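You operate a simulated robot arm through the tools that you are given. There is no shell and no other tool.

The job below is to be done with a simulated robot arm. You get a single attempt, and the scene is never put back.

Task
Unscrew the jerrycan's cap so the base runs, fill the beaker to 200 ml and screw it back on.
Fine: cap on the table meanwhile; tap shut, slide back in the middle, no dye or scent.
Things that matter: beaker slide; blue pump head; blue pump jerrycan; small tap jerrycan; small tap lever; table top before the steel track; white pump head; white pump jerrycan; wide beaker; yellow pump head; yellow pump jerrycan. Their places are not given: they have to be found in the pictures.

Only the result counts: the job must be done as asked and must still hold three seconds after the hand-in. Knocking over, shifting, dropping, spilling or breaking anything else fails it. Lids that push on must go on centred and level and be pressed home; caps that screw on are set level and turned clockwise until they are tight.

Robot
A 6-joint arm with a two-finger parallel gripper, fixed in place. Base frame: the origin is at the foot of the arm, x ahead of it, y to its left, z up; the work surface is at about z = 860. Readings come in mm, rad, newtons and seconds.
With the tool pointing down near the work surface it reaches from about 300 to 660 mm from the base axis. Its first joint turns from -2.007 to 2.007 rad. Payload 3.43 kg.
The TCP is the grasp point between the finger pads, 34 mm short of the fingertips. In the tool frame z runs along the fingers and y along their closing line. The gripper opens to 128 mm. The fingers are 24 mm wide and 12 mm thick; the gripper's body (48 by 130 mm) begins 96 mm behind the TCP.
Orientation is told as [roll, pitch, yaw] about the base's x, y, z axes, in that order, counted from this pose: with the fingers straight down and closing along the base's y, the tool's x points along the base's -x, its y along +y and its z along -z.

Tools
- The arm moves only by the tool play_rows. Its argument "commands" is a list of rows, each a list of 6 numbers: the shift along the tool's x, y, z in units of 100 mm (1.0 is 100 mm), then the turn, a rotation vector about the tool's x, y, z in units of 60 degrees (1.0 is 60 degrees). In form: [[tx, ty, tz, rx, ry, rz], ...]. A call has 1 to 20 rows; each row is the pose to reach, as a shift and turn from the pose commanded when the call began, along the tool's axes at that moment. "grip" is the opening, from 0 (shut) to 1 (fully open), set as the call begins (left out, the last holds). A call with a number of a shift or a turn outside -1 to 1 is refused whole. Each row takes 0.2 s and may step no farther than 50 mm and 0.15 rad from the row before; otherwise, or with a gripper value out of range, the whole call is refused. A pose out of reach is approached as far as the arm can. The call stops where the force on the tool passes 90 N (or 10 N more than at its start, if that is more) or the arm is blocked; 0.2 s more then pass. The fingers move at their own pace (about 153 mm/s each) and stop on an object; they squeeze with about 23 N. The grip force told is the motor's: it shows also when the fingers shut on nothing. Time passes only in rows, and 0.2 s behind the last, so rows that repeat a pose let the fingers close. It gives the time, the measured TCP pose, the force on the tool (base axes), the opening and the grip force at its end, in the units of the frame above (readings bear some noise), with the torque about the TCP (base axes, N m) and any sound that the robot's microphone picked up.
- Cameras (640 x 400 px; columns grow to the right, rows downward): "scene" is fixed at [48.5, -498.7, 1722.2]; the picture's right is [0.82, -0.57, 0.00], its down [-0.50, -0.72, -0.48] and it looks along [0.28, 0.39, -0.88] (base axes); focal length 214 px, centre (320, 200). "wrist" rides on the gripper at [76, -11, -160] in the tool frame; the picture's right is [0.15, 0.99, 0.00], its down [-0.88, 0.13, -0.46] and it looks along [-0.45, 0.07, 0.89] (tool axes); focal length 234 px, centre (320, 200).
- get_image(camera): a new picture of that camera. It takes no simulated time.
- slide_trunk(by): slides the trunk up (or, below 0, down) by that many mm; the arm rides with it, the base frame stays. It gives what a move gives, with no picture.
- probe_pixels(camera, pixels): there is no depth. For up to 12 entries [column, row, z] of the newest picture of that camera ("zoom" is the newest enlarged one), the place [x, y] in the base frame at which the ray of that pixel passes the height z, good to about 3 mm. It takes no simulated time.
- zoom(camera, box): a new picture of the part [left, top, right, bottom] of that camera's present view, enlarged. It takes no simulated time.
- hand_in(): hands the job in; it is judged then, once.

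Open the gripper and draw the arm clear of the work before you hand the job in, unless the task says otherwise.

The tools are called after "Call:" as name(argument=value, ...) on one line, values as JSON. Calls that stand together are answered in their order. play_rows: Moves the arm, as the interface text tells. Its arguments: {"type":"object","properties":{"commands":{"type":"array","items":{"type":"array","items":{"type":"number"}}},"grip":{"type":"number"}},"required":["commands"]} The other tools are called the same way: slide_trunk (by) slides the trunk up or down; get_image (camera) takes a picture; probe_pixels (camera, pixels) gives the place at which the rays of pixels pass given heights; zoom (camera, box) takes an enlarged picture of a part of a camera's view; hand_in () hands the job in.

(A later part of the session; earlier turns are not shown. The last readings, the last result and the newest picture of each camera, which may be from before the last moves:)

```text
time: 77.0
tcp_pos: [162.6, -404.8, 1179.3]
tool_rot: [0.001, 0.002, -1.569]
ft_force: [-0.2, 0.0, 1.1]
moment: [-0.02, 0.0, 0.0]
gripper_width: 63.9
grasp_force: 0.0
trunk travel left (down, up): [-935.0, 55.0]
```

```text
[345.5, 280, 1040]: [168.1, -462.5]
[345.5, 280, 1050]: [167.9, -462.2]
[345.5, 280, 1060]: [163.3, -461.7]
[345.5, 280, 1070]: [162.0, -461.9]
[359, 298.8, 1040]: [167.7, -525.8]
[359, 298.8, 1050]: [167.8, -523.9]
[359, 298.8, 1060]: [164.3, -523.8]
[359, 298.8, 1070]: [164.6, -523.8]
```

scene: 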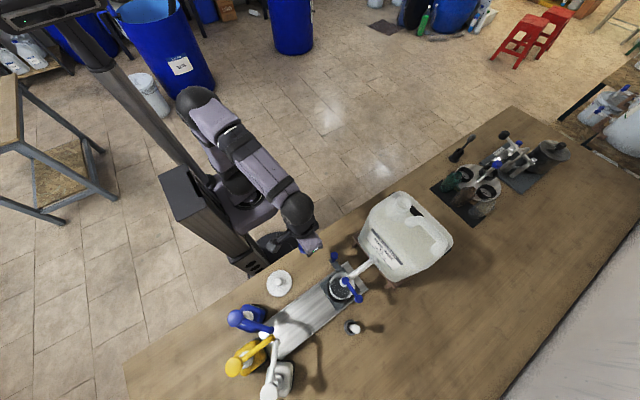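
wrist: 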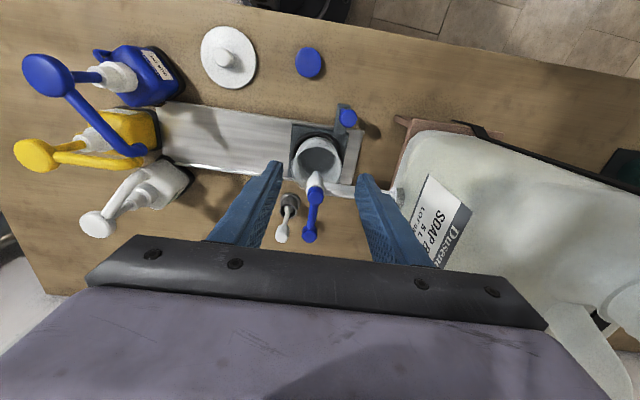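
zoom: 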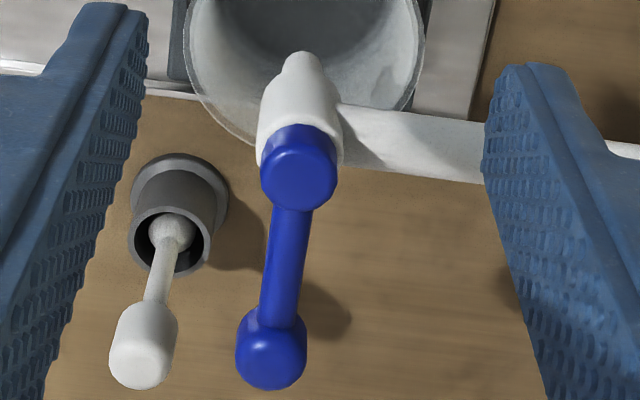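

The lever pivot is at (165,-463), its end knob at (165,-526) with top z≈1067. I move over the knob.

Call:
play_rows(commands=[[-0.35, 0.02, 0, 0, 0, 0], [-0.7, 0.02, 0, 0, 0, 0], [-1, 0.02, 0, 0, 0, 0]], grip=0.4)

Call:
play_rows(commands=[[-0.22, 0, 0.2, 0, 0, 0], [-0.22, 0, 0.4, 0, 0, 0], [-0.22, 0, 0.5, 0, 0, 0]])

Call:
get_image(camera="wrist")

Call:
get_image(camera="scene")

```text
time: 77.8
tcp_pos: [163.1, -506.0, 1174.5]
tool_rot: [0.0, 0.004, -1.566]
ft_force: [-0.6, -0.3, 0.0]
moment: [0.02, -0.02, -0.02]
gripper_width: 51.1
grasp_force: 0.0
trunk travel left (down, up): [-935.0, 55.0]
```

```text
time: 78.6
tcp_pos: [164.0, -527.8, 1125.7]
tool_rot: [0.0, 0.004, -1.565]
ft_force: [0.2, -0.2, 0.4]
moment: [0.03, 0.0, -0.02]
gripper_width: 51.2
grasp_force: 0.2
trunk travel left (down, up): [-935.0, 55.0]
```

```text
taken
```

wrist: 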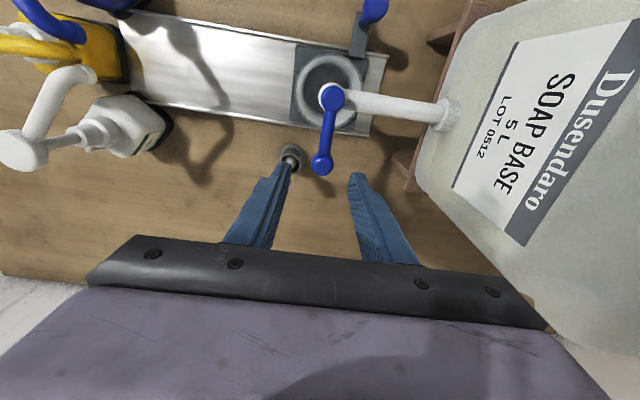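

```text
taken
```

scene: 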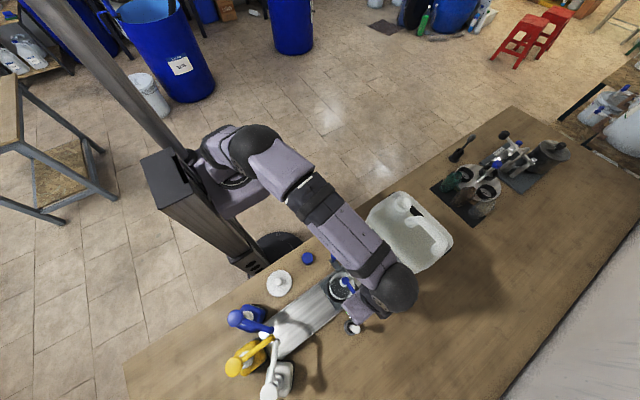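

The knob is at (321,164), near the tool axis. I zoom to check alignment and lever geometry.

Call:
zoom(camera="wrist", box=[290, 75, 370, 185])

Call:
probe_pixels(camera="wrist", pixels=[[321.5, 164, 1050], [321.5, 164, 1060], [321.5, 164, 1070], [331.5, 97, 1050], [331.5, 97, 1060], [331.5, 97, 1070], [452, 114, 1030]])

```text
3.64 times, centred on (330, 130) of wrist
```

zoom: 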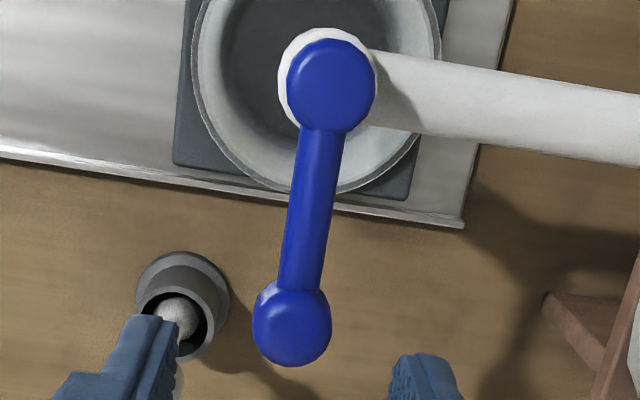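

```text
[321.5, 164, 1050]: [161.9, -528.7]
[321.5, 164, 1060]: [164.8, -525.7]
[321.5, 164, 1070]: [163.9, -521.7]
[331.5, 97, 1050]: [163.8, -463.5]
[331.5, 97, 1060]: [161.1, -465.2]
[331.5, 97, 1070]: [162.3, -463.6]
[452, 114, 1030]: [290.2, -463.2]
```

Knob diameter ≈20 mm, at (164,-525). I narrow the opening to about 30 mm and descend so the tips straddle it.

Call:
play_rows(commands=[[0.02, 0, 0, 0, 0, 0], [0.02, 0, 0, 0, 0, 0]], grip=0.25)

Call:
play_rows(commands=[[0, 0, 0.2, 0, 0, 0], [0, 0, 0.35, 0, 0, 0], [0, 0, 0.44, 0, 0, 0]])

Call:
get_image(camera="wrist")

Call:
zoom(camera="wrist", box=[270, 80, 390, 230])

```text
time: 79.2
tcp_pos: [164.5, -525.0, 1127.6]
tool_rot: [-0.001, 0.002, -1.566]
ft_force: [0.7, 0.1, -0.5]
moment: [0.02, -0.01, 0.0]
gripper_width: 32.0
grasp_force: 0.1
trunk travel left (down, up): [-935.0, 55.0]
```

```text
time: 80.0
tcp_pos: [165.4, -524.3, 1083.0]
tool_rot: [0.001, 0.002, -1.569]
ft_force: [0.5, -0.4, 0.0]
moment: [0.05, 0.01, 0.03]
gripper_width: 32.0
grasp_force: 0.0
trunk travel left (down, up): [-935.0, 55.0]
```

```text
taken
```

wrist: 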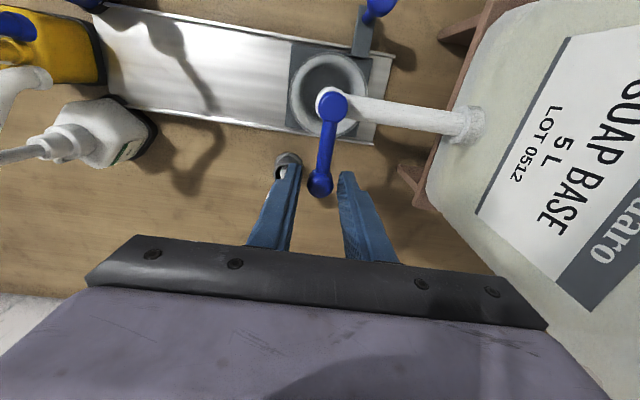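

```text
2.67 times, centred on (330, 155) of wrist
```

zoom: 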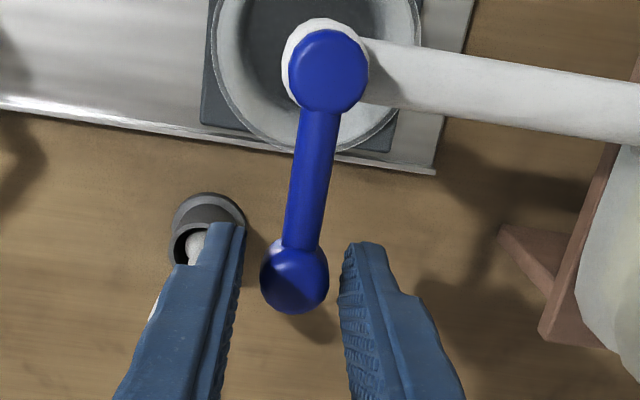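

The knob is caged between the tips. I narrow to ~24 mm and nudge the lever gently toward +x to test the opening direction.

Call:
play_rows(commands=[[0, 0, 0.02, 0, 0, 0], [0, 0, 0.02, 0, 0, 0]], grip=0.19)

Call:
play_rows(commands=[[0, 0.02, 0, 0, 0, 0], [0, 0.04, 0, 0, 0, 0]])

Call:
zoom(camera="wrist", box=[270, 80, 390, 230])

```text
time: 80.6
tcp_pos: [164.4, -525.2, 1081.9]
tool_rot: [-0.002, 0.001, -1.567]
ft_force: [0.0, 0.5, -1.3]
moment: [0.01, -0.01, 0.01]
gripper_width: 24.5
grasp_force: 0.1
trunk travel left (down, up): [-935.0, 55.0]
```

```text
time: 81.2
tcp_pos: [166.2, -524.3, 1082.0]
tool_rot: [0.0, 0.002, -1.567]
ft_force: [-3.0, -0.7, -0.1]
moment: [0.04, 0.1, 0.02]
gripper_width: 25.8
grasp_force: 2.2
trunk travel left (down, up): [-935.0, 55.0]
```

```text
2.67 times, centred on (330, 155) of wrist
```

zoom: 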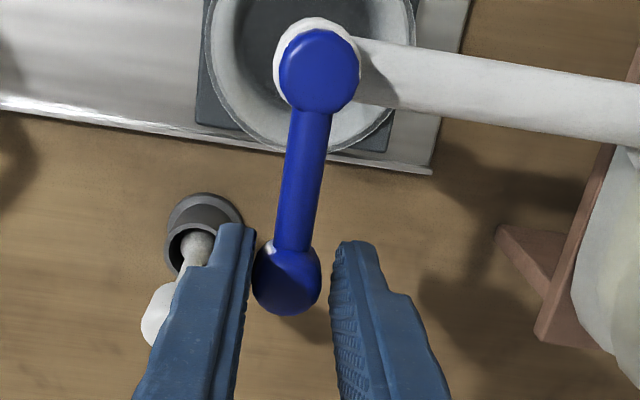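

Pushing toward +x meets resistance without lever movement. I try the other direction (-x) gently.

Call:
play_rows(commands=[[0, -0.04, 0, 0, 0, 0], [0, -0.07, 0, 0, 0, 0], [0, -0.1, 0, 0, 0, 0]])

Call:
zoom(camera="wrist", box=[270, 80, 390, 230])

```text
time: 82.0
tcp_pos: [158.4, -524.3, 1081.8]
tool_rot: [0.001, 0.002, -1.565]
ft_force: [0.2, 0.4, 0.1]
moment: [-0.01, 0.0, 0.0]
gripper_width: 24.6
grasp_force: 0.7
trunk travel left (down, up): [-935.0, 55.0]
```

```text
2.67 times, centred on (330, 155) of wrist
```

zoom: 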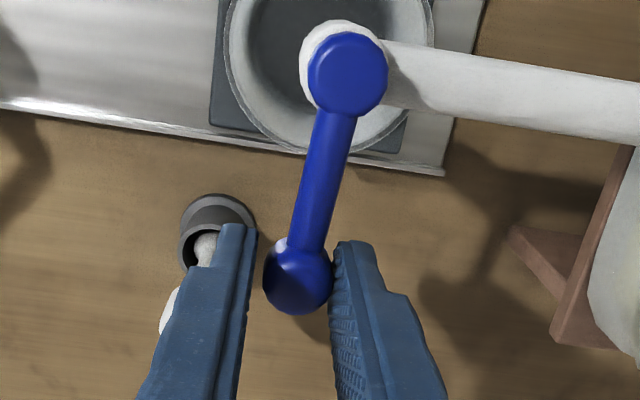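

The lever swings freely toward -x with almost no force, so that's the opening direction. I run a short programmed opening to ~28° and back to shut, in one call, to gauge the flow.

Call:
play_rows(commands=[[0.011, -0.074, 0, 0, 0, 0.13], [0.035, -0.156, 0, 0, 0, 0.27], [0.069, -0.233, 0, 0, 0, 0.4], [0.02, -0.114, 0, 0, 0, 0.27], [0.002, -0.03, 0, 0, 0, 0.13], [-0.004, 0.055, 0, 0, 0, 0.03], [-0.003, 0.08, 0, 0, 0, 0]])

Call:
get_image(camera="wrist")

Call:
zoom(camera="wrist", box=[270, 40, 390, 210])

Call:
zoom(camera="scene", box=[310, 250, 380, 310])

```text
time: 83.6
tcp_pos: [166.3, -525.5, 1081.6]
tool_rot: [0.0, 0.001, -1.566]
ft_force: [-0.1, -1.0, -0.3]
moment: [-0.01, 0.01, 0.04]
gripper_width: 24.3
grasp_force: 0.0
trunk travel left (down, up): [-935.0, 55.0]
```

```text
taken
```

wrist: 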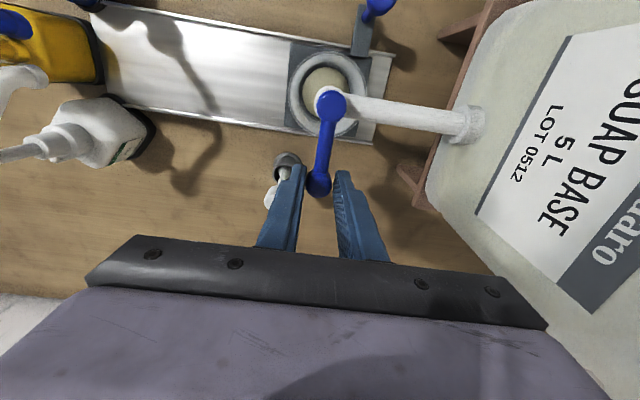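

```text
2.35 times, centred on (330, 125) of wrist
```

zoom: 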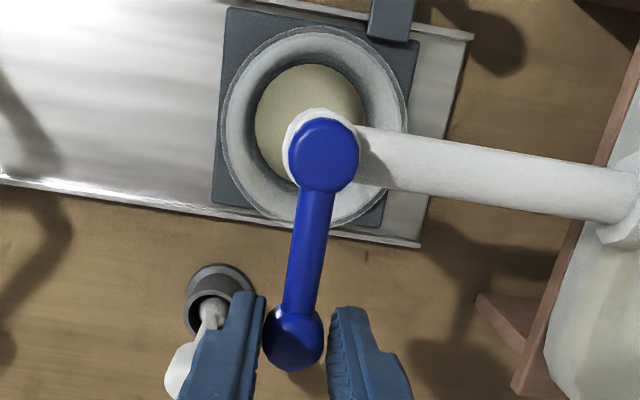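

```text
6.67 times, centred on (345, 280) of scene
```

zoom: 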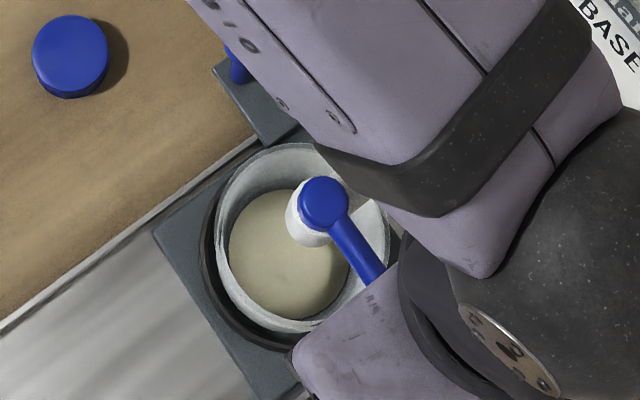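

Beige base now covers the beaker bottom, and the lever is back at shut. I rise and back off to view the level against the marks.

Call:
play_rows(commands=[[0, 0, -0.3, 0, 0, 0], [0, 0, -0.6, 0, 0, 0], [0.3, 0, -0.7, 0, 0, 0], [0.7, 0, -0.7, 0, 0, 0], [1, 0, -0.7, 0, 0, 0]])

Call:
play_rows(commands=[[0.4, -0.02, 0, 0, 0, 0], [0.8, -0.04, 0.2, 0, 0, 0], [0.9, -0.05, 0.5, 0, 0, 0]])

Call:
get_image(camera="wrist")

Call:
zoom(camera="wrist", box=[260, 140, 370, 250])

```text
time: 84.8
tcp_pos: [165.9, -423.0, 1152.4]
tool_rot: [0.0, 0.0, -1.567]
ft_force: [0.1, 0.3, -0.1]
moment: [0.0, -0.01, 0.03]
gripper_width: 24.4
grasp_force: 0.0
trunk travel left (down, up): [-935.0, 55.0]
```

```text
time: 85.6
tcp_pos: [158.8, -335.3, 1103.5]
tool_rot: [0.0, 0.001, -1.567]
ft_force: [-0.2, 0.2, 0.3]
moment: [0.01, 0.02, -0.01]
gripper_width: 24.5
grasp_force: 0.0
trunk travel left (down, up): [-935.0, 55.0]
```

```text
taken
```

wrist: 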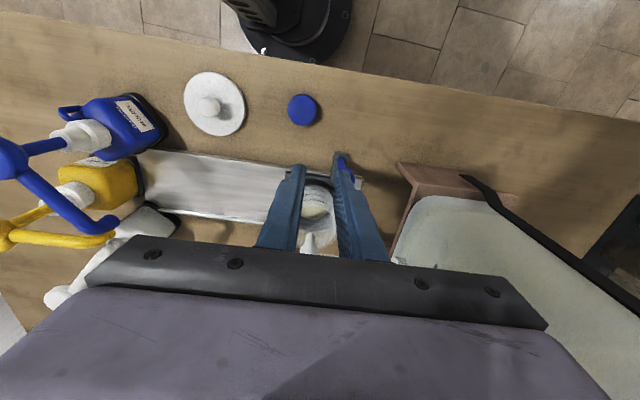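

```text
3.64 times, centred on (315, 195) of wrist
```

zoom: 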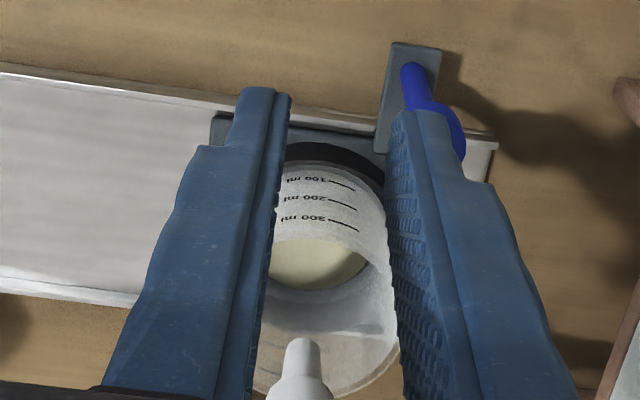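

Zooming tightly on the marks for the level line.

Call:
zoom(camera="wrist", box=[297, 180, 337, 225])

```text
8.89 times, centred on (317, 202) of wrist
```

zoom: 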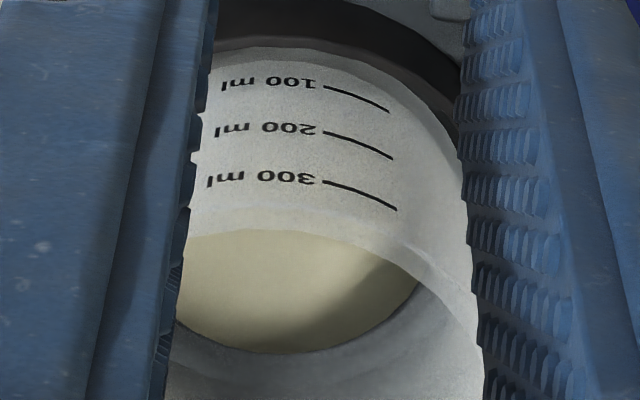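

Geometry suggests the level is about z≈885, roughly 50 ml, below the 100 ml mark. I return to the lever, with a slightly wider opening for the descent, to run another pulse.

Call:
play_rows(commands=[[-0.1, 0.01, -0.3, 0, 0, 0], [-0.5, 0.02, -0.5, 0, 0, 0], [-0.9, 0.03, -0.5, 0, 0, 0]], grip=0.25)

Call:
play_rows(commands=[[-0.4, 0, 0, 0, 0, 0], [-0.8, 0, 0, 0, 0, 0], [-1, 0, 0, 0, 0, 0], [-1, 0, 0.2, 0, 0, 0]])

Call:
get_image(camera="wrist")

Call:
zoom(camera="wrist", box=[270, 40, 390, 210])

```text
time: 86.4
tcp_pos: [166.2, -426.8, 1151.6]
tool_rot: [0.0, 0.005, -1.567]
ft_force: [0.3, 0.2, 0.7]
moment: [0.01, -0.02, 0.02]
gripper_width: 31.6
grasp_force: 0.1
trunk travel left (down, up): [-935.0, 55.0]
```

```text
time: 87.4
tcp_pos: [164.7, -525.0, 1132.5]
tool_rot: [0.001, 0.001, -1.568]
ft_force: [-0.6, 0.7, 0.8]
moment: [-0.01, -0.01, 0.01]
gripper_width: 31.8
grasp_force: 0.1
trunk travel left (down, up): [-935.0, 55.0]
```

```text
taken
```

wrist: 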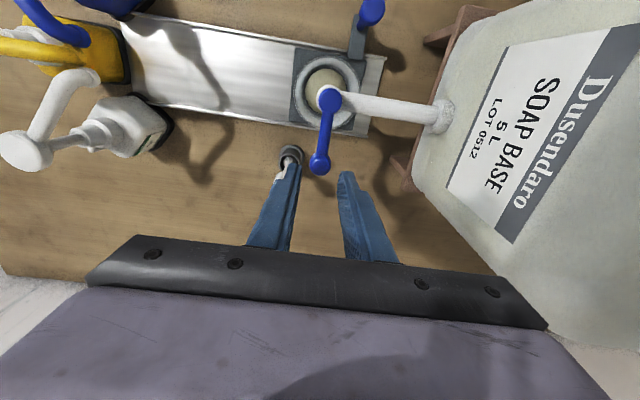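

```text
2.35 times, centred on (330, 125) of wrist
```

zoom: 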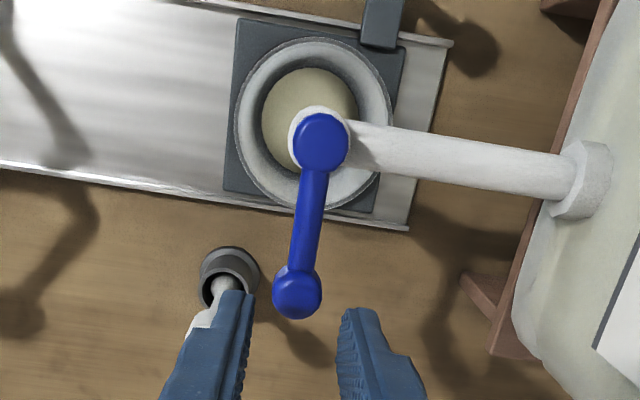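

Lever still shut and the level unchanged. I descend, narrow the cage and run a second similar pulse.

Call:
play_rows(commands=[[0, -0.005, 0.3, 0, 0, 0], [0, -0.005, 0.51, 0, 0, 0]])

Call:
play_rows(commands=[[0, 0, 0, 0, 0, 0], [0, 0, 0, 0, 0, 0]], grip=0.19)

Call:
play_rows(commands=[[0, -0.059, 0, 0, 0, 0], [0.011, -0.133, 0, 0, 0, 0.13], [0.035, -0.215, 0, 0, 0, 0.27], [0.069, -0.292, 0, 0, 0, 0.4], [0.02, -0.173, 0, 0, 0, 0.27], [0.002, -0.089, 0, 0, 0, 0.13], [-0.004, -0.004, 0, 0, 0, 0.03], [-0.003, 0.022, 0, 0, 0, 0]])

Call:
get_image(camera="wrist")

Call:
zoom(camera="wrist", box=[270, 40, 390, 210])

```text
time: 88.0
tcp_pos: [165.2, -523.1, 1082.9]
tool_rot: [0.0, 0.002, -1.568]
ft_force: [0.1, 0.2, -1.3]
moment: [0.0, 0.0, -0.03]
gripper_width: 32.0
grasp_force: 0.1
trunk travel left (down, up): [-935.0, 55.0]
```

```text
time: 88.6
tcp_pos: [164.8, -524.5, 1081.9]
tool_rot: [0.0, 0.002, -1.566]
ft_force: [0.1, 1.1, 0.0]
moment: [0.0, 0.02, -0.03]
gripper_width: 24.4
grasp_force: 0.0
trunk travel left (down, up): [-935.0, 55.0]
```

```text
time: 90.4
tcp_pos: [166.5, -524.8, 1080.9]
tool_rot: [-0.001, 0.002, -1.566]
ft_force: [-0.3, 0.2, -0.2]
moment: [0.0, -0.01, 0.0]
gripper_width: 24.6
grasp_force: 0.5
trunk travel left (down, up): [-935.0, 55.0]
```

```text
taken
```

wrist: 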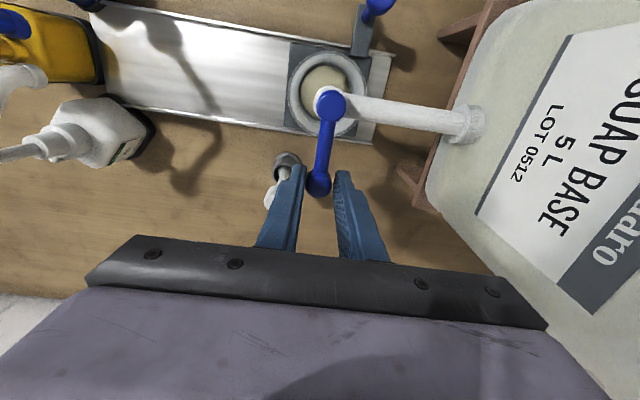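

```text
2.35 times, centred on (330, 125) of wrist
```

zoom: 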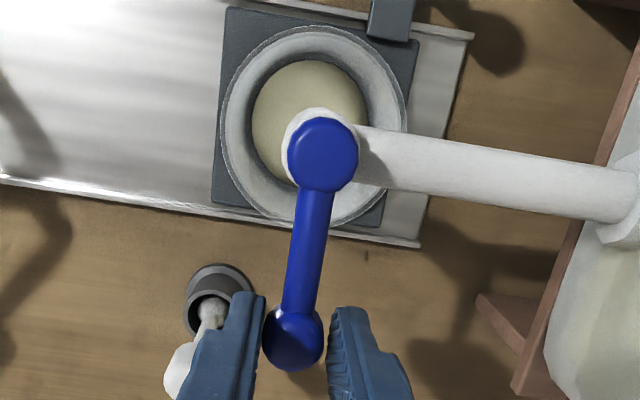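

The disc grew slightly. I go back to the viewing pose to measure against the marks before adding more.

Call:
play_rows(commands=[[0, -0.01, -0.3, 0, 0, 0], [0, -0.02, -0.6, 0, 0, 0], [0.3, -0.02, -0.7, 0, 0, 0], [0.7, -0.02, -0.7, 0, 0, 0], [1, -0.02, -0.7, 0, 0, 0]])

Call:
play_rows(commands=[[0.4, -0.02, 0, 0, 0, 0], [0.8, -0.03, 0.2, 0, 0, 0], [0.9, -0.04, 0.5, 0, 0, 0]], grip=0.8)

Call:
get_image(camera="wrist")

Call:
zoom(camera="wrist", box=[285, 175, 345, 245])

```text
time: 91.6
tcp_pos: [165.1, -423.8, 1153.4]
tool_rot: [0.0, -0.001, -1.566]
ft_force: [0.7, 0.3, 0.8]
moment: [-0.01, 0.04, -0.01]
gripper_width: 24.3
grasp_force: 0.0
trunk travel left (down, up): [-935.0, 55.0]
```

```text
time: 92.4
tcp_pos: [161.1, -335.0, 1100.8]
tool_rot: [0.0, 0.003, -1.566]
ft_force: [0.1, 0.0, 0.7]
moment: [-0.01, 0.01, -0.01]
gripper_width: 102.2
grasp_force: 0.0
trunk travel left (down, up): [-935.0, 55.0]
```

```text
taken
```

wrist: 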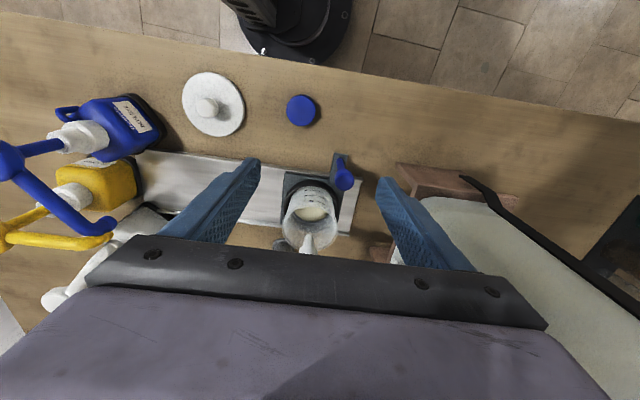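

```text
5.71 times, centred on (315, 210) of wrist
```

zoom: 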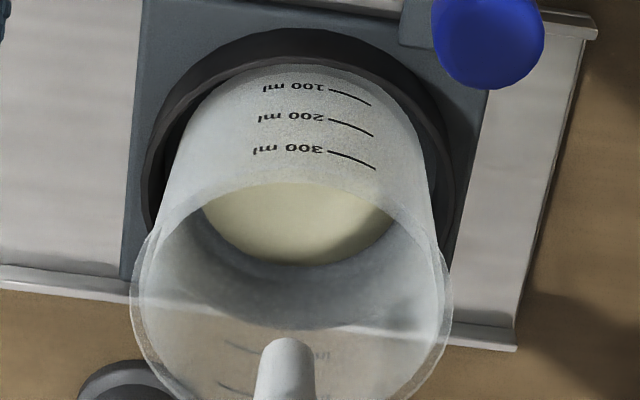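

The far wall also seems to carry marks near zoom (240,350). I zoom in on the inside far wall.

Call:
zoom(camera="wrist", box=[285, 210, 345, 250])

Call:
zoom(camera="wrist", box=[300, 180, 330, 210])

```text
10.00 times, centred on (315, 230) of wrist
```

zoom: 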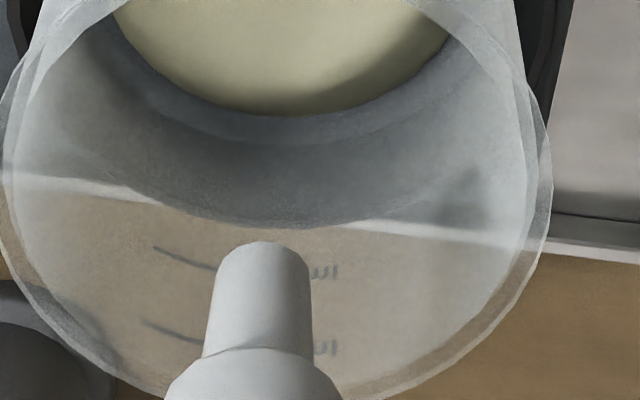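

```text
13.33 times, centred on (315, 195) of wrist
```

zoom: 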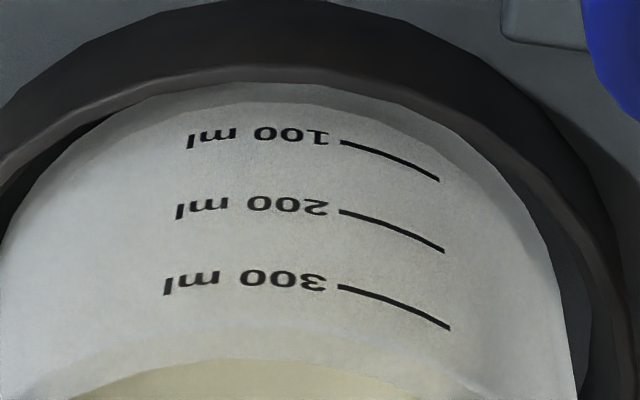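

The far wall bears marks too, but the nozzle hides their numbers. I shift the camera -70 mm in x to look past the nozzle.

Call:
play_rows(commands=[[0, -0.35, 0, 0, 0, 0], [0, -0.7, 0, 0, 0, 0]])

Call:
get_image(camera="wrist")

Call:
zoom(camera="wrist", box=[345, 190, 415, 260])

```text
time: 93.0
tcp_pos: [88.6, -335.5, 1101.6]
tool_rot: [-0.001, 0.002, -1.564]
ft_force: [0.2, -0.4, -0.2]
moment: [0.02, -0.01, 0.01]
gripper_width: 102.6
grasp_force: 0.0
trunk travel left (down, up): [-935.0, 55.0]
```

```text
taken
```

wrist: 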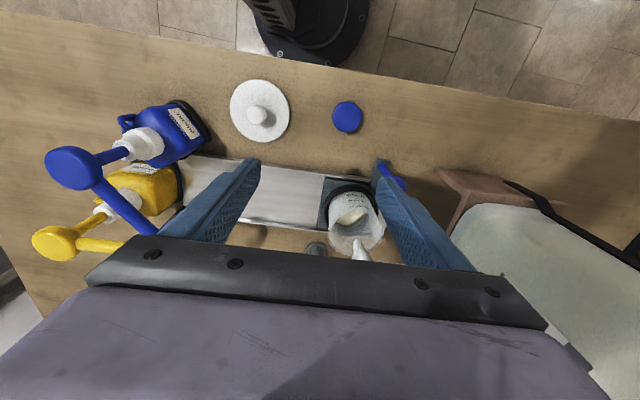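

```text
5.71 times, centred on (380, 225) of wrist
```

zoom: 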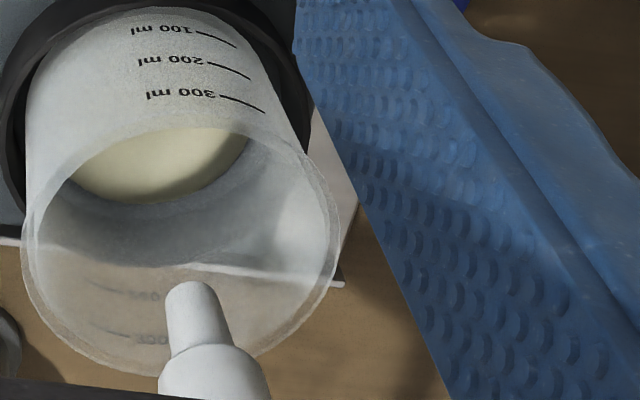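

Call:
zoom(camera="wrist", box=[350, 225, 382, 253])

Call:
zoom(camera="wrist", box=[345, 200, 395, 240])

```text
14.29 times, centred on (366, 239) of wrist
```

zoom: 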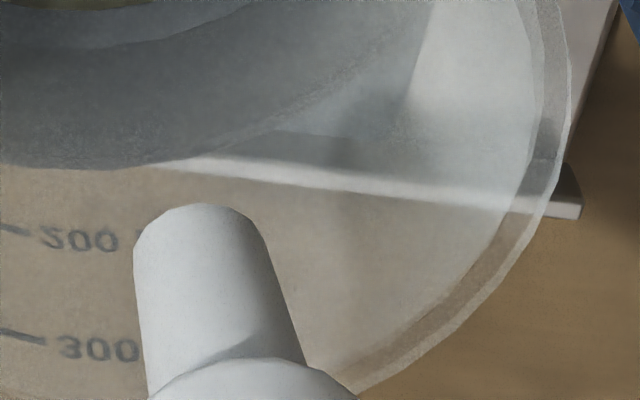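

```text
10.00 times, centred on (370, 220) of wrist
```

zoom: 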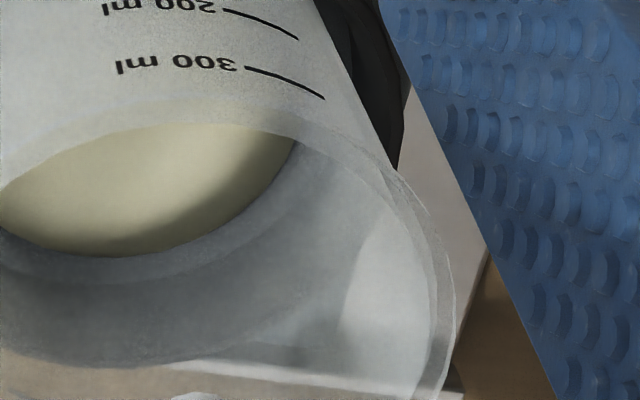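

The far marks are confirmed as 200 and 300. I check the scene camera's view of the liquid disc now that the arm is out of the way.

Call:
zoom(camera="scene", box=[320, 265, 364, 305])

```text
10.00 times, centred on (342, 285) of scene
```

zoom: 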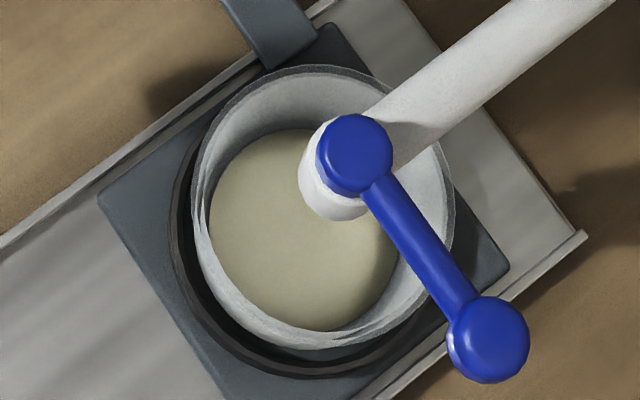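

Disc and bottom diameters match (≈75 mm), so the beaker is cylindrical with ~22 mm per 100 ml; the level is still low. I return to the lever for a longer pulse (about 1 s extra hold).

Call:
play_rows(commands=[[-0.1, 0.2, -0.3, 0, 0, 0], [-0.5, 0.5, -0.5, 0, 0, 0], [-0.9, 0.76, -0.5, 0, 0, 0]], grip=0.25)

Call:
play_rows(commands=[[-0.4, 0, 0, 0, 0, 0], [-0.8, 0, 0, 0, 0, 0], [-1, 0, 0, 0, 0, 0], [-1, 0, 0.2, 0, 0, 0]])

Call:
get_image(camera="wrist")

```text
refused: row 2 steps farther than a row can; nothing moved
```

```text
time: 94.0
tcp_pos: [89.1, -435.0, 1082.0]
tool_rot: [0.0, 0.002, -1.567]
ft_force: [0.7, -0.4, 0.0]
moment: [0.0, 0.05, 0.04]
gripper_width: 102.2
grasp_force: 0.2
trunk travel left (down, up): [-935.0, 55.0]
```

```text
taken
```

wrist: 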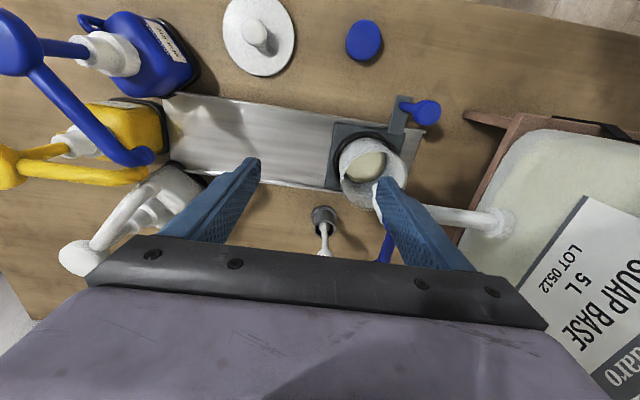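

The first call was refused and the second moved me to (89,-435,1082), with no contact. I raise straight up before repositioning.

Call:
play_rows(commands=[[0, 0, -0.4, 0, 0, 0], [0, 0, -0.7, 0, 0, 0], [0, 0.35, -0.7, 0, 0, 0], [0, 0.76, -0.7, 0, 0, 0]])

```text
time: 95.0
tcp_pos: [166.7, -435.0, 1150.1]
tool_rot: [0.001, 0.001, -1.568]
ft_force: [0.0, -0.7, 0.0]
moment: [0.05, 0.06, 0.0]
gripper_width: 102.1
grasp_force: 0.0
trunk travel left (down, up): [-935.0, 55.0]
```

Call:
play_rows(commands=[[-0.4, -0.01, 0, 0, 0, 0], [-0.8, -0.015, 0, 0, 0, 0], [-0.9, -0.015, 0, 0, 0, 0], [-0.9, -0.015, 0.18, 0, 0, 0]], grip=0.25)

Call:
get_image(camera="wrist")

Call:
zoom(camera="wrist", box=[270, 40, 390, 210])

```text
time: 96.0
tcp_pos: [164.8, -525.4, 1132.0]
tool_rot: [0.001, 0.002, -1.568]
ft_force: [0.9, -0.3, -0.3]
moment: [0.0, -0.01, 0.01]
gripper_width: 32.3
grasp_force: 0.0
trunk travel left (down, up): [-935.0, 55.0]
```

```text
taken
```

wrist: 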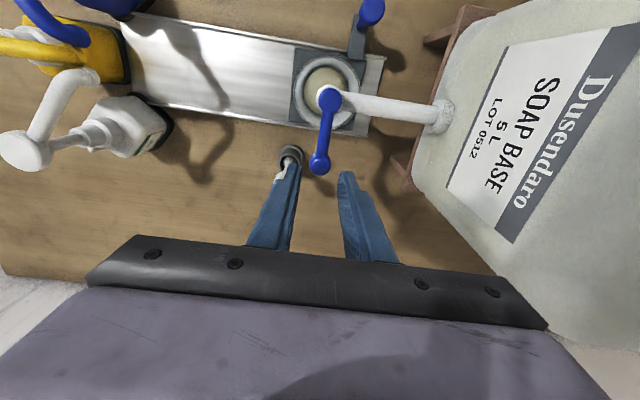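

```text
2.35 times, centred on (330, 125) of wrist
```

zoom: 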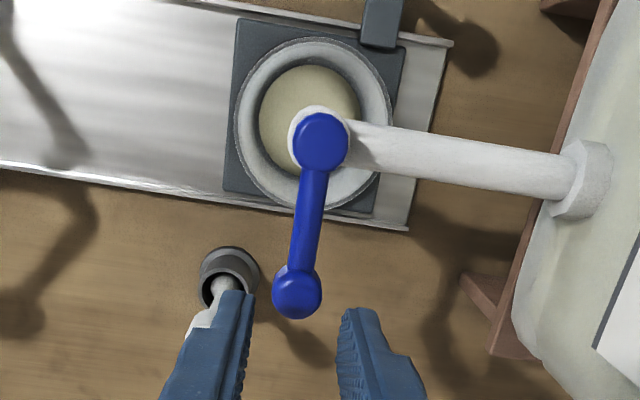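

I zoom tighter for a better measure of the disc at this repeatable pose.

Call:
zoom(camera="wrist", box=[290, 50, 366, 104])

```text
7.41 times, centred on (328, 77) of wrist
```

zoom: 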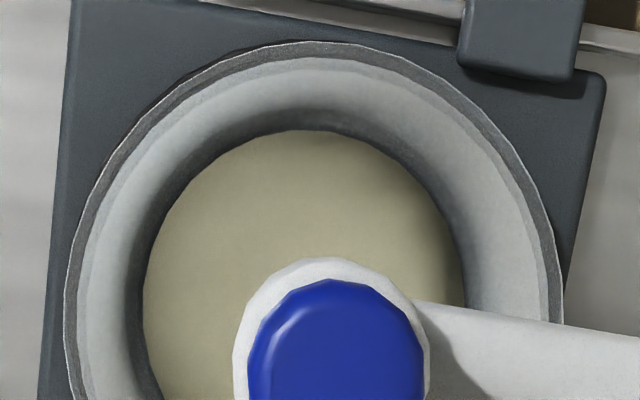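

I estimate roughly 40-50 ml in the beaker. I descend, cage the knob, and run a pulse with a 1 s hold.

Call:
play_rows(commands=[[0, 0, 0.3, 0, 0, 0], [0, 0, 0.51, 0, 0, 0]])

Call:
play_rows(commands=[[0, 0, 0, 0, 0, 0], [0, 0, 0, 0, 0, 0]], grip=0.19)

Call:
play_rows(commands=[[0, -0.059, 0, 0, 0, 0], [0.011, -0.133, 0, 0, 0, 0.13], [0.035, -0.215, 0, 0, 0, 0.27], [0.069, -0.292, 0, 0, 0, 0.4], [0.069, -0.292, 0, 0, 0, 0.4], [0.069, -0.292, 0, 0, 0, 0.4], [0.069, -0.292, 0, 0, 0, 0.4], [0.069, -0.292, 0, 0, 0, 0.4], [0.069, -0.292, 0, 0, 0, 0.4], [0.02, -0.173, 0, 0, 0, 0.27], [0.002, -0.089, 0, 0, 0, 0.13], [-0.004, -0.004, 0, 0, 0, 0.03], [-0.003, 0.022, 0, 0, 0, 0]])

Call:
get_image(camera="wrist")

Call:
zoom(camera="wrist", box=[270, 40, 390, 210])

```text
time: 96.6
tcp_pos: [163.7, -524.7, 1080.9]
tool_rot: [0.001, 0.001, -1.567]
ft_force: [0.3, -0.7, 0.1]
moment: [0.03, -0.02, 0.01]
gripper_width: 32.0
grasp_force: 0.0
trunk travel left (down, up): [-935.0, 55.0]
```

```text
time: 97.2
tcp_pos: [164.2, -524.1, 1081.6]
tool_rot: [-0.001, 0.003, -1.567]
ft_force: [0.0, -1.2, -0.2]
moment: [0.0, -0.05, -0.02]
gripper_width: 24.4
grasp_force: 0.1
trunk travel left (down, up): [-935.0, 55.0]
```

```text
time: 100.0
tcp_pos: [167.5, -525.5, 1080.6]
tool_rot: [0.0, 0.004, -1.567]
ft_force: [-2.3, 0.6, -0.2]
moment: [0.06, 0.05, -0.02]
gripper_width: 25.3
grasp_force: 0.2
trunk travel left (down, up): [-935.0, 55.0]
```

```text
taken
```

wrist: 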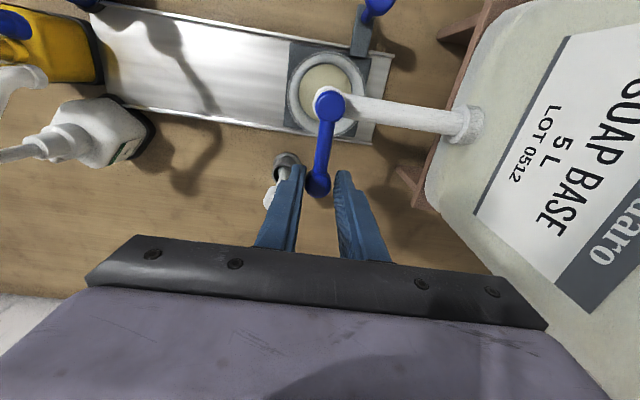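

```text
2.35 times, centred on (330, 125) of wrist
```

zoom: 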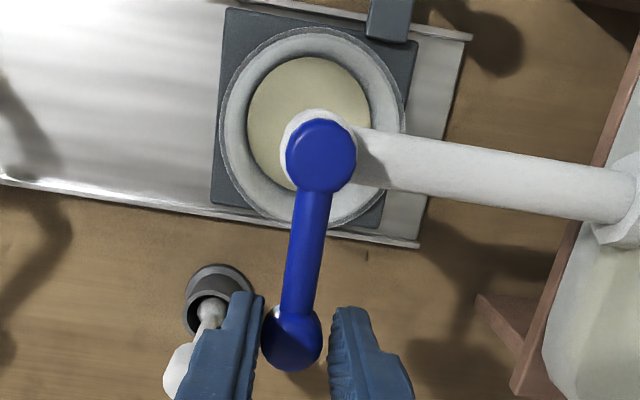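

The disc widened from ~116 to ~124 px. I go back to the viewing pose.

Call:
play_rows(commands=[[0, -0.01, -0.3, 0, 0, 0], [0, -0.02, -0.6, 0, 0, 0], [0.3, -0.02, -0.7, 0, 0, 0], [0.7, -0.02, -0.7, 0, 0, 0], [1, -0.02, -0.7, 0, 0, 0]])

Call:
play_rows(commands=[[0.4, -0.02, 0, 0, 0, 0], [0.8, -0.03, 0.2, 0, 0, 0], [0.9, -0.04, 0.5, 0, 0, 0]], grip=0.8)

Call:
zoom(camera="wrist", box=[285, 175, 345, 245])

Call:
zoom(camera="wrist", box=[285, 210, 345, 250])

Call:
zoom(camera="scene", box=[320, 265, 364, 305])

```text
time: 101.2
tcp_pos: [163.3, -424.1, 1151.6]
tool_rot: [-0.001, 0.0, -1.564]
ft_force: [0.0, 0.6, 0.6]
moment: [-0.02, 0.04, 0.0]
gripper_width: 24.6
grasp_force: 0.0
trunk travel left (down, up): [-935.0, 55.0]
```

```text
time: 102.0
tcp_pos: [159.2, -334.6, 1103.8]
tool_rot: [0.0, 0.001, -1.567]
ft_force: [-0.8, -0.1, 0.0]
moment: [0.01, 0.03, 0.03]
gripper_width: 102.6
grasp_force: 0.0
trunk travel left (down, up): [-935.0, 55.0]
```

```text
5.71 times, centred on (315, 210) of wrist
```

zoom: 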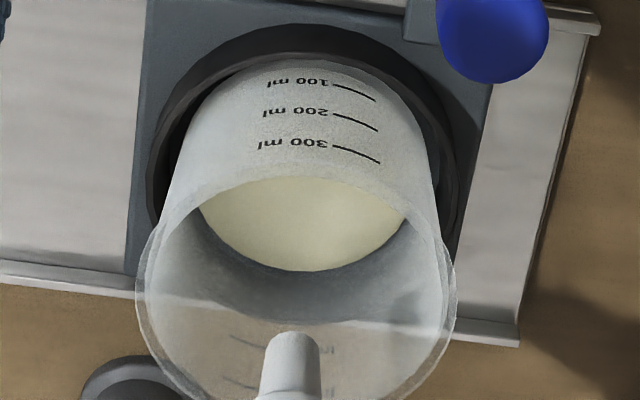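

```text
10.00 times, centred on (315, 230) of wrist
```

zoom: 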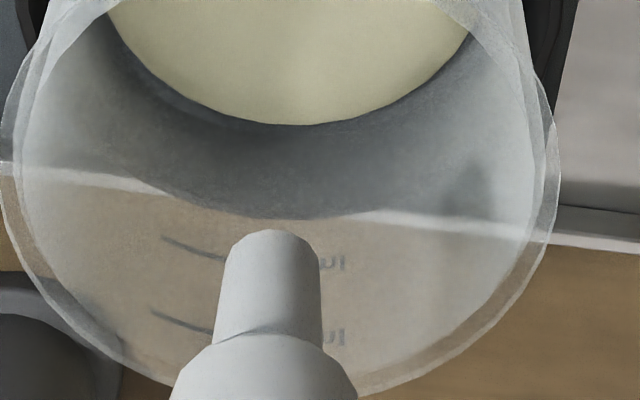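

```text
10.00 times, centred on (342, 285) of scene
```

zoom: 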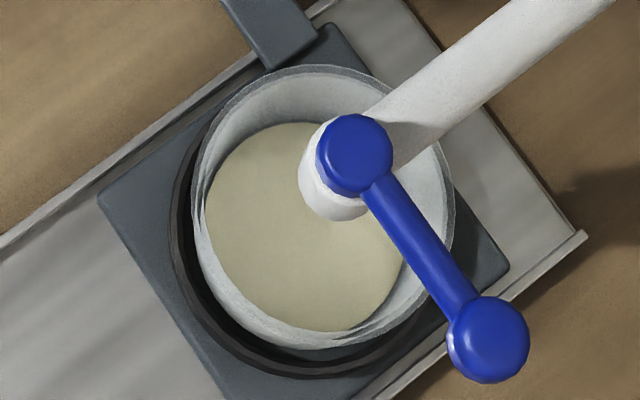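

The far contact line sits at zoom row 125 versus the 200 line at ≈268; it moved ~18 px relative to the marks with the last pulse, so around 135 px remain. I'll run two longer pulses, then re-measure.

Call:
play_rows(commands=[[-0.1, 0.01, -0.3, 0, 0, 0], [-0.5, 0.03, -0.5, 0, 0, 0], [-0.9, 0.05, -0.5, 0, 0, 0]], grip=0.25)

Call:
play_rows(commands=[[-0.4, 0, 0, 0, 0, 0], [-0.8, 0, 0, 0, 0, 0], [-1, 0, 0, 0, 0, 0], [-1, 0, 0.2, 0, 0, 0]])

Call:
get_image(camera="wrist")

```text
time: 102.8
tcp_pos: [164.2, -427.7, 1152.7]
tool_rot: [0.001, 0.004, -1.565]
ft_force: [-0.4, -1.0, -0.5]
moment: [0.06, -0.01, 0.01]
gripper_width: 31.9
grasp_force: 0.0
trunk travel left (down, up): [-935.0, 55.0]
```

```text
time: 103.8
tcp_pos: [164.5, -526.1, 1131.9]
tool_rot: [-0.002, 0.001, -1.567]
ft_force: [0.4, -0.5, 0.8]
moment: [-0.02, 0.0, 0.02]
gripper_width: 32.0
grasp_force: 0.0
trunk travel left (down, up): [-935.0, 55.0]
```

```text
taken
```

wrist: 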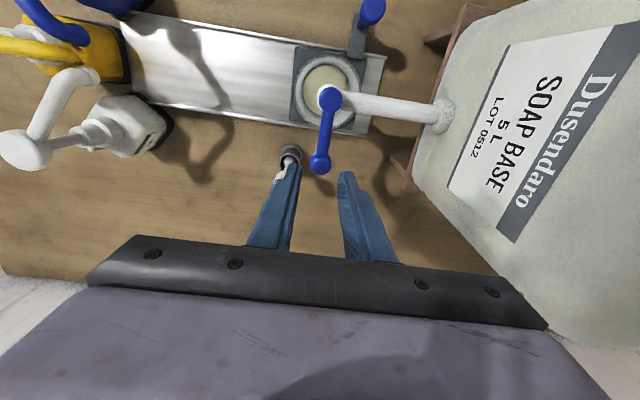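

Call:
play_rows(commands=[[0, 0, 0.3, 0, 0, 0], [0, 0, 0.51, 0, 0, 0]])

Call:
play_rows(commands=[[0, 0, 0, 0, 0, 0], [0, 0, 0, 0, 0, 0]], grip=0.19)

Call:
play_rows(commands=[[0, -0.059, 0, 0, 0, 0], [0.011, -0.133, 0, 0, 0, 0.13], [0.035, -0.215, 0, 0, 0, 0.27], [0.069, -0.292, 0, 0, 0, 0.4], [0.069, -0.292, 0, 0, 0, 0.4], [0.069, -0.292, 0, 0, 0, 0.4], [0.069, -0.292, 0, 0, 0, 0.4], [0.069, -0.292, 0, 0, 0, 0.4], [0.069, -0.292, 0, 0, 0, 0.4], [0.069, -0.292, 0, 0, 0, 0.4], [0.069, -0.292, 0, 0, 0, 0.4], [0.069, -0.292, 0, 0, 0, 0.4], [0.069, -0.292, 0, 0, 0, 0.4], [0.069, -0.292, 0, 0, 0, 0.4], [0.069, -0.292, 0, 0, 0, 0.4], [0.069, -0.292, 0, 0, 0, 0.4], [0.02, -0.173, 0, 0, 0, 0.27], [0.002, -0.089, 0, 0, 0, 0.13], [-0.004, -0.004, 0, 0, 0, 0.03], [-0.003, 0.022, 0, 0, 0, 0]])

Call:
get_image(camera="wrist")

Call:
zoom(camera="wrist", box=[270, 40, 390, 210])

```text
time: 104.4
tcp_pos: [166.0, -525.1, 1081.0]
tool_rot: [0.001, 0.003, -1.567]
ft_force: [0.0, -0.7, 0.1]
moment: [0.0, 0.02, -0.03]
gripper_width: 31.9
grasp_force: 0.0
trunk travel left (down, up): [-935.0, 55.0]
```

```text
time: 105.0
tcp_pos: [166.0, -525.0, 1080.9]
tool_rot: [0.001, 0.002, -1.566]
ft_force: [0.7, -0.4, -0.4]
moment: [0.01, -0.01, -0.01]
gripper_width: 24.4
grasp_force: 0.1
trunk travel left (down, up): [-935.0, 55.0]
```

```text
time: 109.2
tcp_pos: [166.0, -525.8, 1081.1]
tool_rot: [0.0, 0.002, -1.565]
ft_force: [-2.0, -0.5, -1.1]
moment: [-0.01, 0.02, 0.0]
gripper_width: 25.3
grasp_force: 1.1
trunk travel left (down, up): [-935.0, 55.0]
```

```text
taken
```

wrist: 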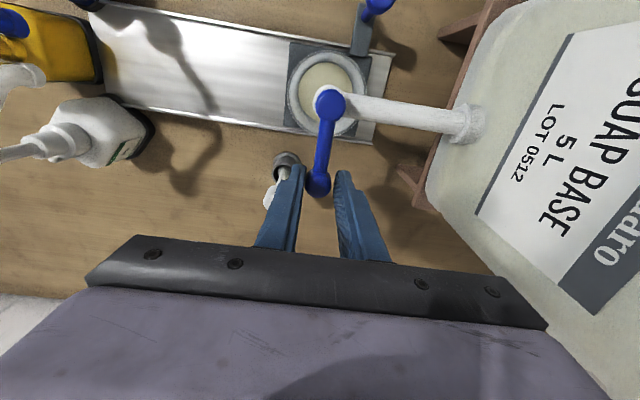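

```text
2.35 times, centred on (330, 125) of wrist
```

zoom: 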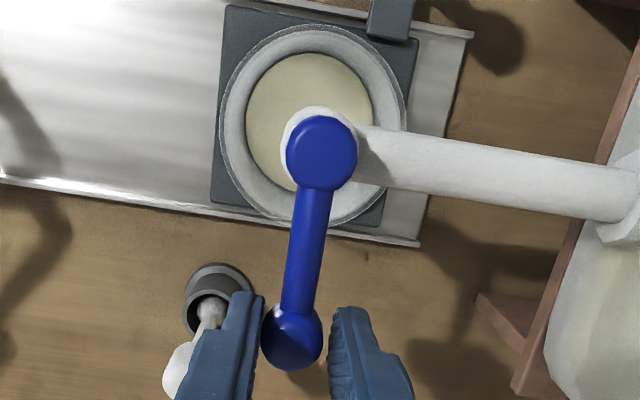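

Growing slowly (≈128 px now). I run a second long pulse from here.

Call:
play_rows(commands=[[0.003, -0.04, 0, 0, 0, 0], [0.003, -0.081, 0, 0, 0, 0], [0.014, -0.155, 0, 0, 0, 0.13], [0.038, -0.237, 0, 0, 0, 0.27], [0.072, -0.314, 0, 0, 0, 0.4], [0.072, -0.314, 0, 0, 0, 0.4], [0.072, -0.314, 0, 0, 0, 0.4], [0.072, -0.314, 0, 0, 0, 0.4], [0.072, -0.314, 0, 0, 0, 0.4], [0.072, -0.314, 0, 0, 0, 0.4], [0.072, -0.314, 0, 0, 0, 0.4], [0.072, -0.314, 0, 0, 0, 0.4], [0.072, -0.314, 0, 0, 0, 0.4], [0.072, -0.314, 0, 0, 0, 0.4], [0.072, -0.314, 0, 0, 0, 0.4], [0.072, -0.314, 0, 0, 0, 0.4], [0.023, -0.195, 0, 0, 0, 0.27], [0.005, -0.111, 0, 0, 0, 0.13], [-0.001, -0.026, 0, 0, 0, 0.03], [0, 0, 0, 0, 0, 0]])

Call:
play_rows(commands=[[0, -0.01, -0.3, 0, 0, 0], [0, -0.02, -0.6, 0, 0, 0], [0.3, -0.02, -0.7, 0, 0, 0], [0.7, -0.02, -0.7, 0, 0, 0], [1, -0.02, -0.7, 0, 0, 0]])

Call:
play_rows(commands=[[0.4, -0.02, 0, 0, 0, 0], [0.8, -0.03, 0.2, 0, 0, 0], [0.9, -0.04, 0.5, 0, 0, 0]], grip=0.8)

Call:
zoom(camera="wrist", box=[285, 175, 345, 245])

Call:
zoom(camera="wrist", box=[285, 210, 345, 250])

Call:
zoom(camera="scene", box=[320, 265, 364, 305])

```text
time: 113.4
tcp_pos: [166.8, -526.1, 1081.1]
tool_rot: [0.0, 0.003, -1.566]
ft_force: [-3.4, 0.8, 0.6]
moment: [0.01, 0.06, 0.02]
gripper_width: 25.6
grasp_force: 1.3
trunk travel left (down, up): [-935.0, 55.0]
```

```text
time: 114.6
tcp_pos: [163.1, -424.7, 1150.2]
tool_rot: [0.0, 0.0, -1.565]
ft_force: [0.3, 0.6, -1.2]
moment: [-0.01, 0.01, 0.0]
gripper_width: 24.4
grasp_force: 0.1
trunk travel left (down, up): [-935.0, 55.0]
```

```text
time: 115.4
tcp_pos: [161.1, -335.2, 1101.5]
tool_rot: [0.0, 0.003, -1.568]
ft_force: [-0.4, 0.4, -0.6]
moment: [-0.01, 0.0, 0.0]
gripper_width: 102.3
grasp_force: 0.1
trunk travel left (down, up): [-935.0, 55.0]
```

```text
5.71 times, centred on (315, 210) of wrist
```

zoom: 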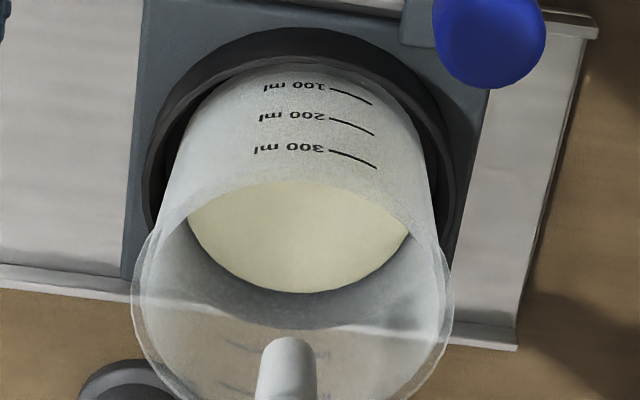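

```text
10.00 times, centred on (315, 230) of wrist
```

zoom: 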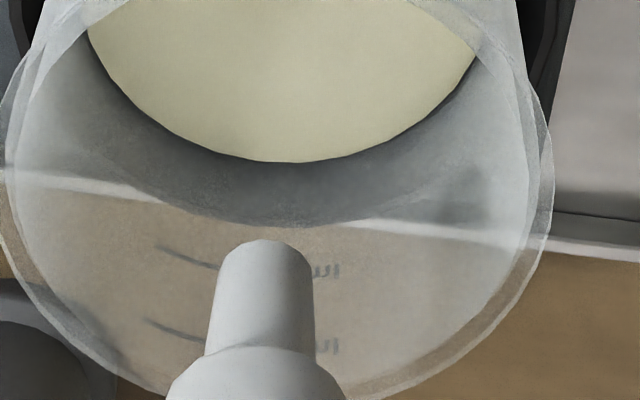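

```text
10.00 times, centred on (342, 285) of scene
```

zoom: 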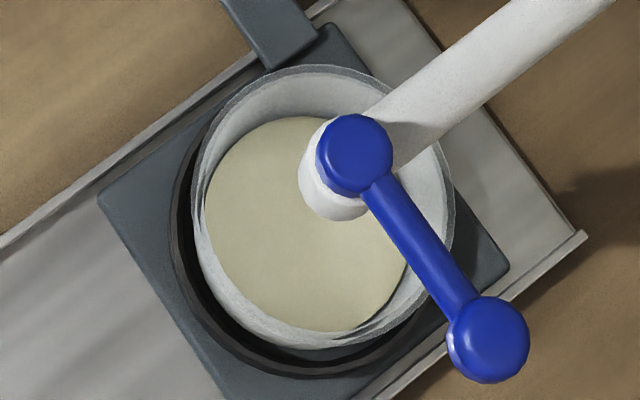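

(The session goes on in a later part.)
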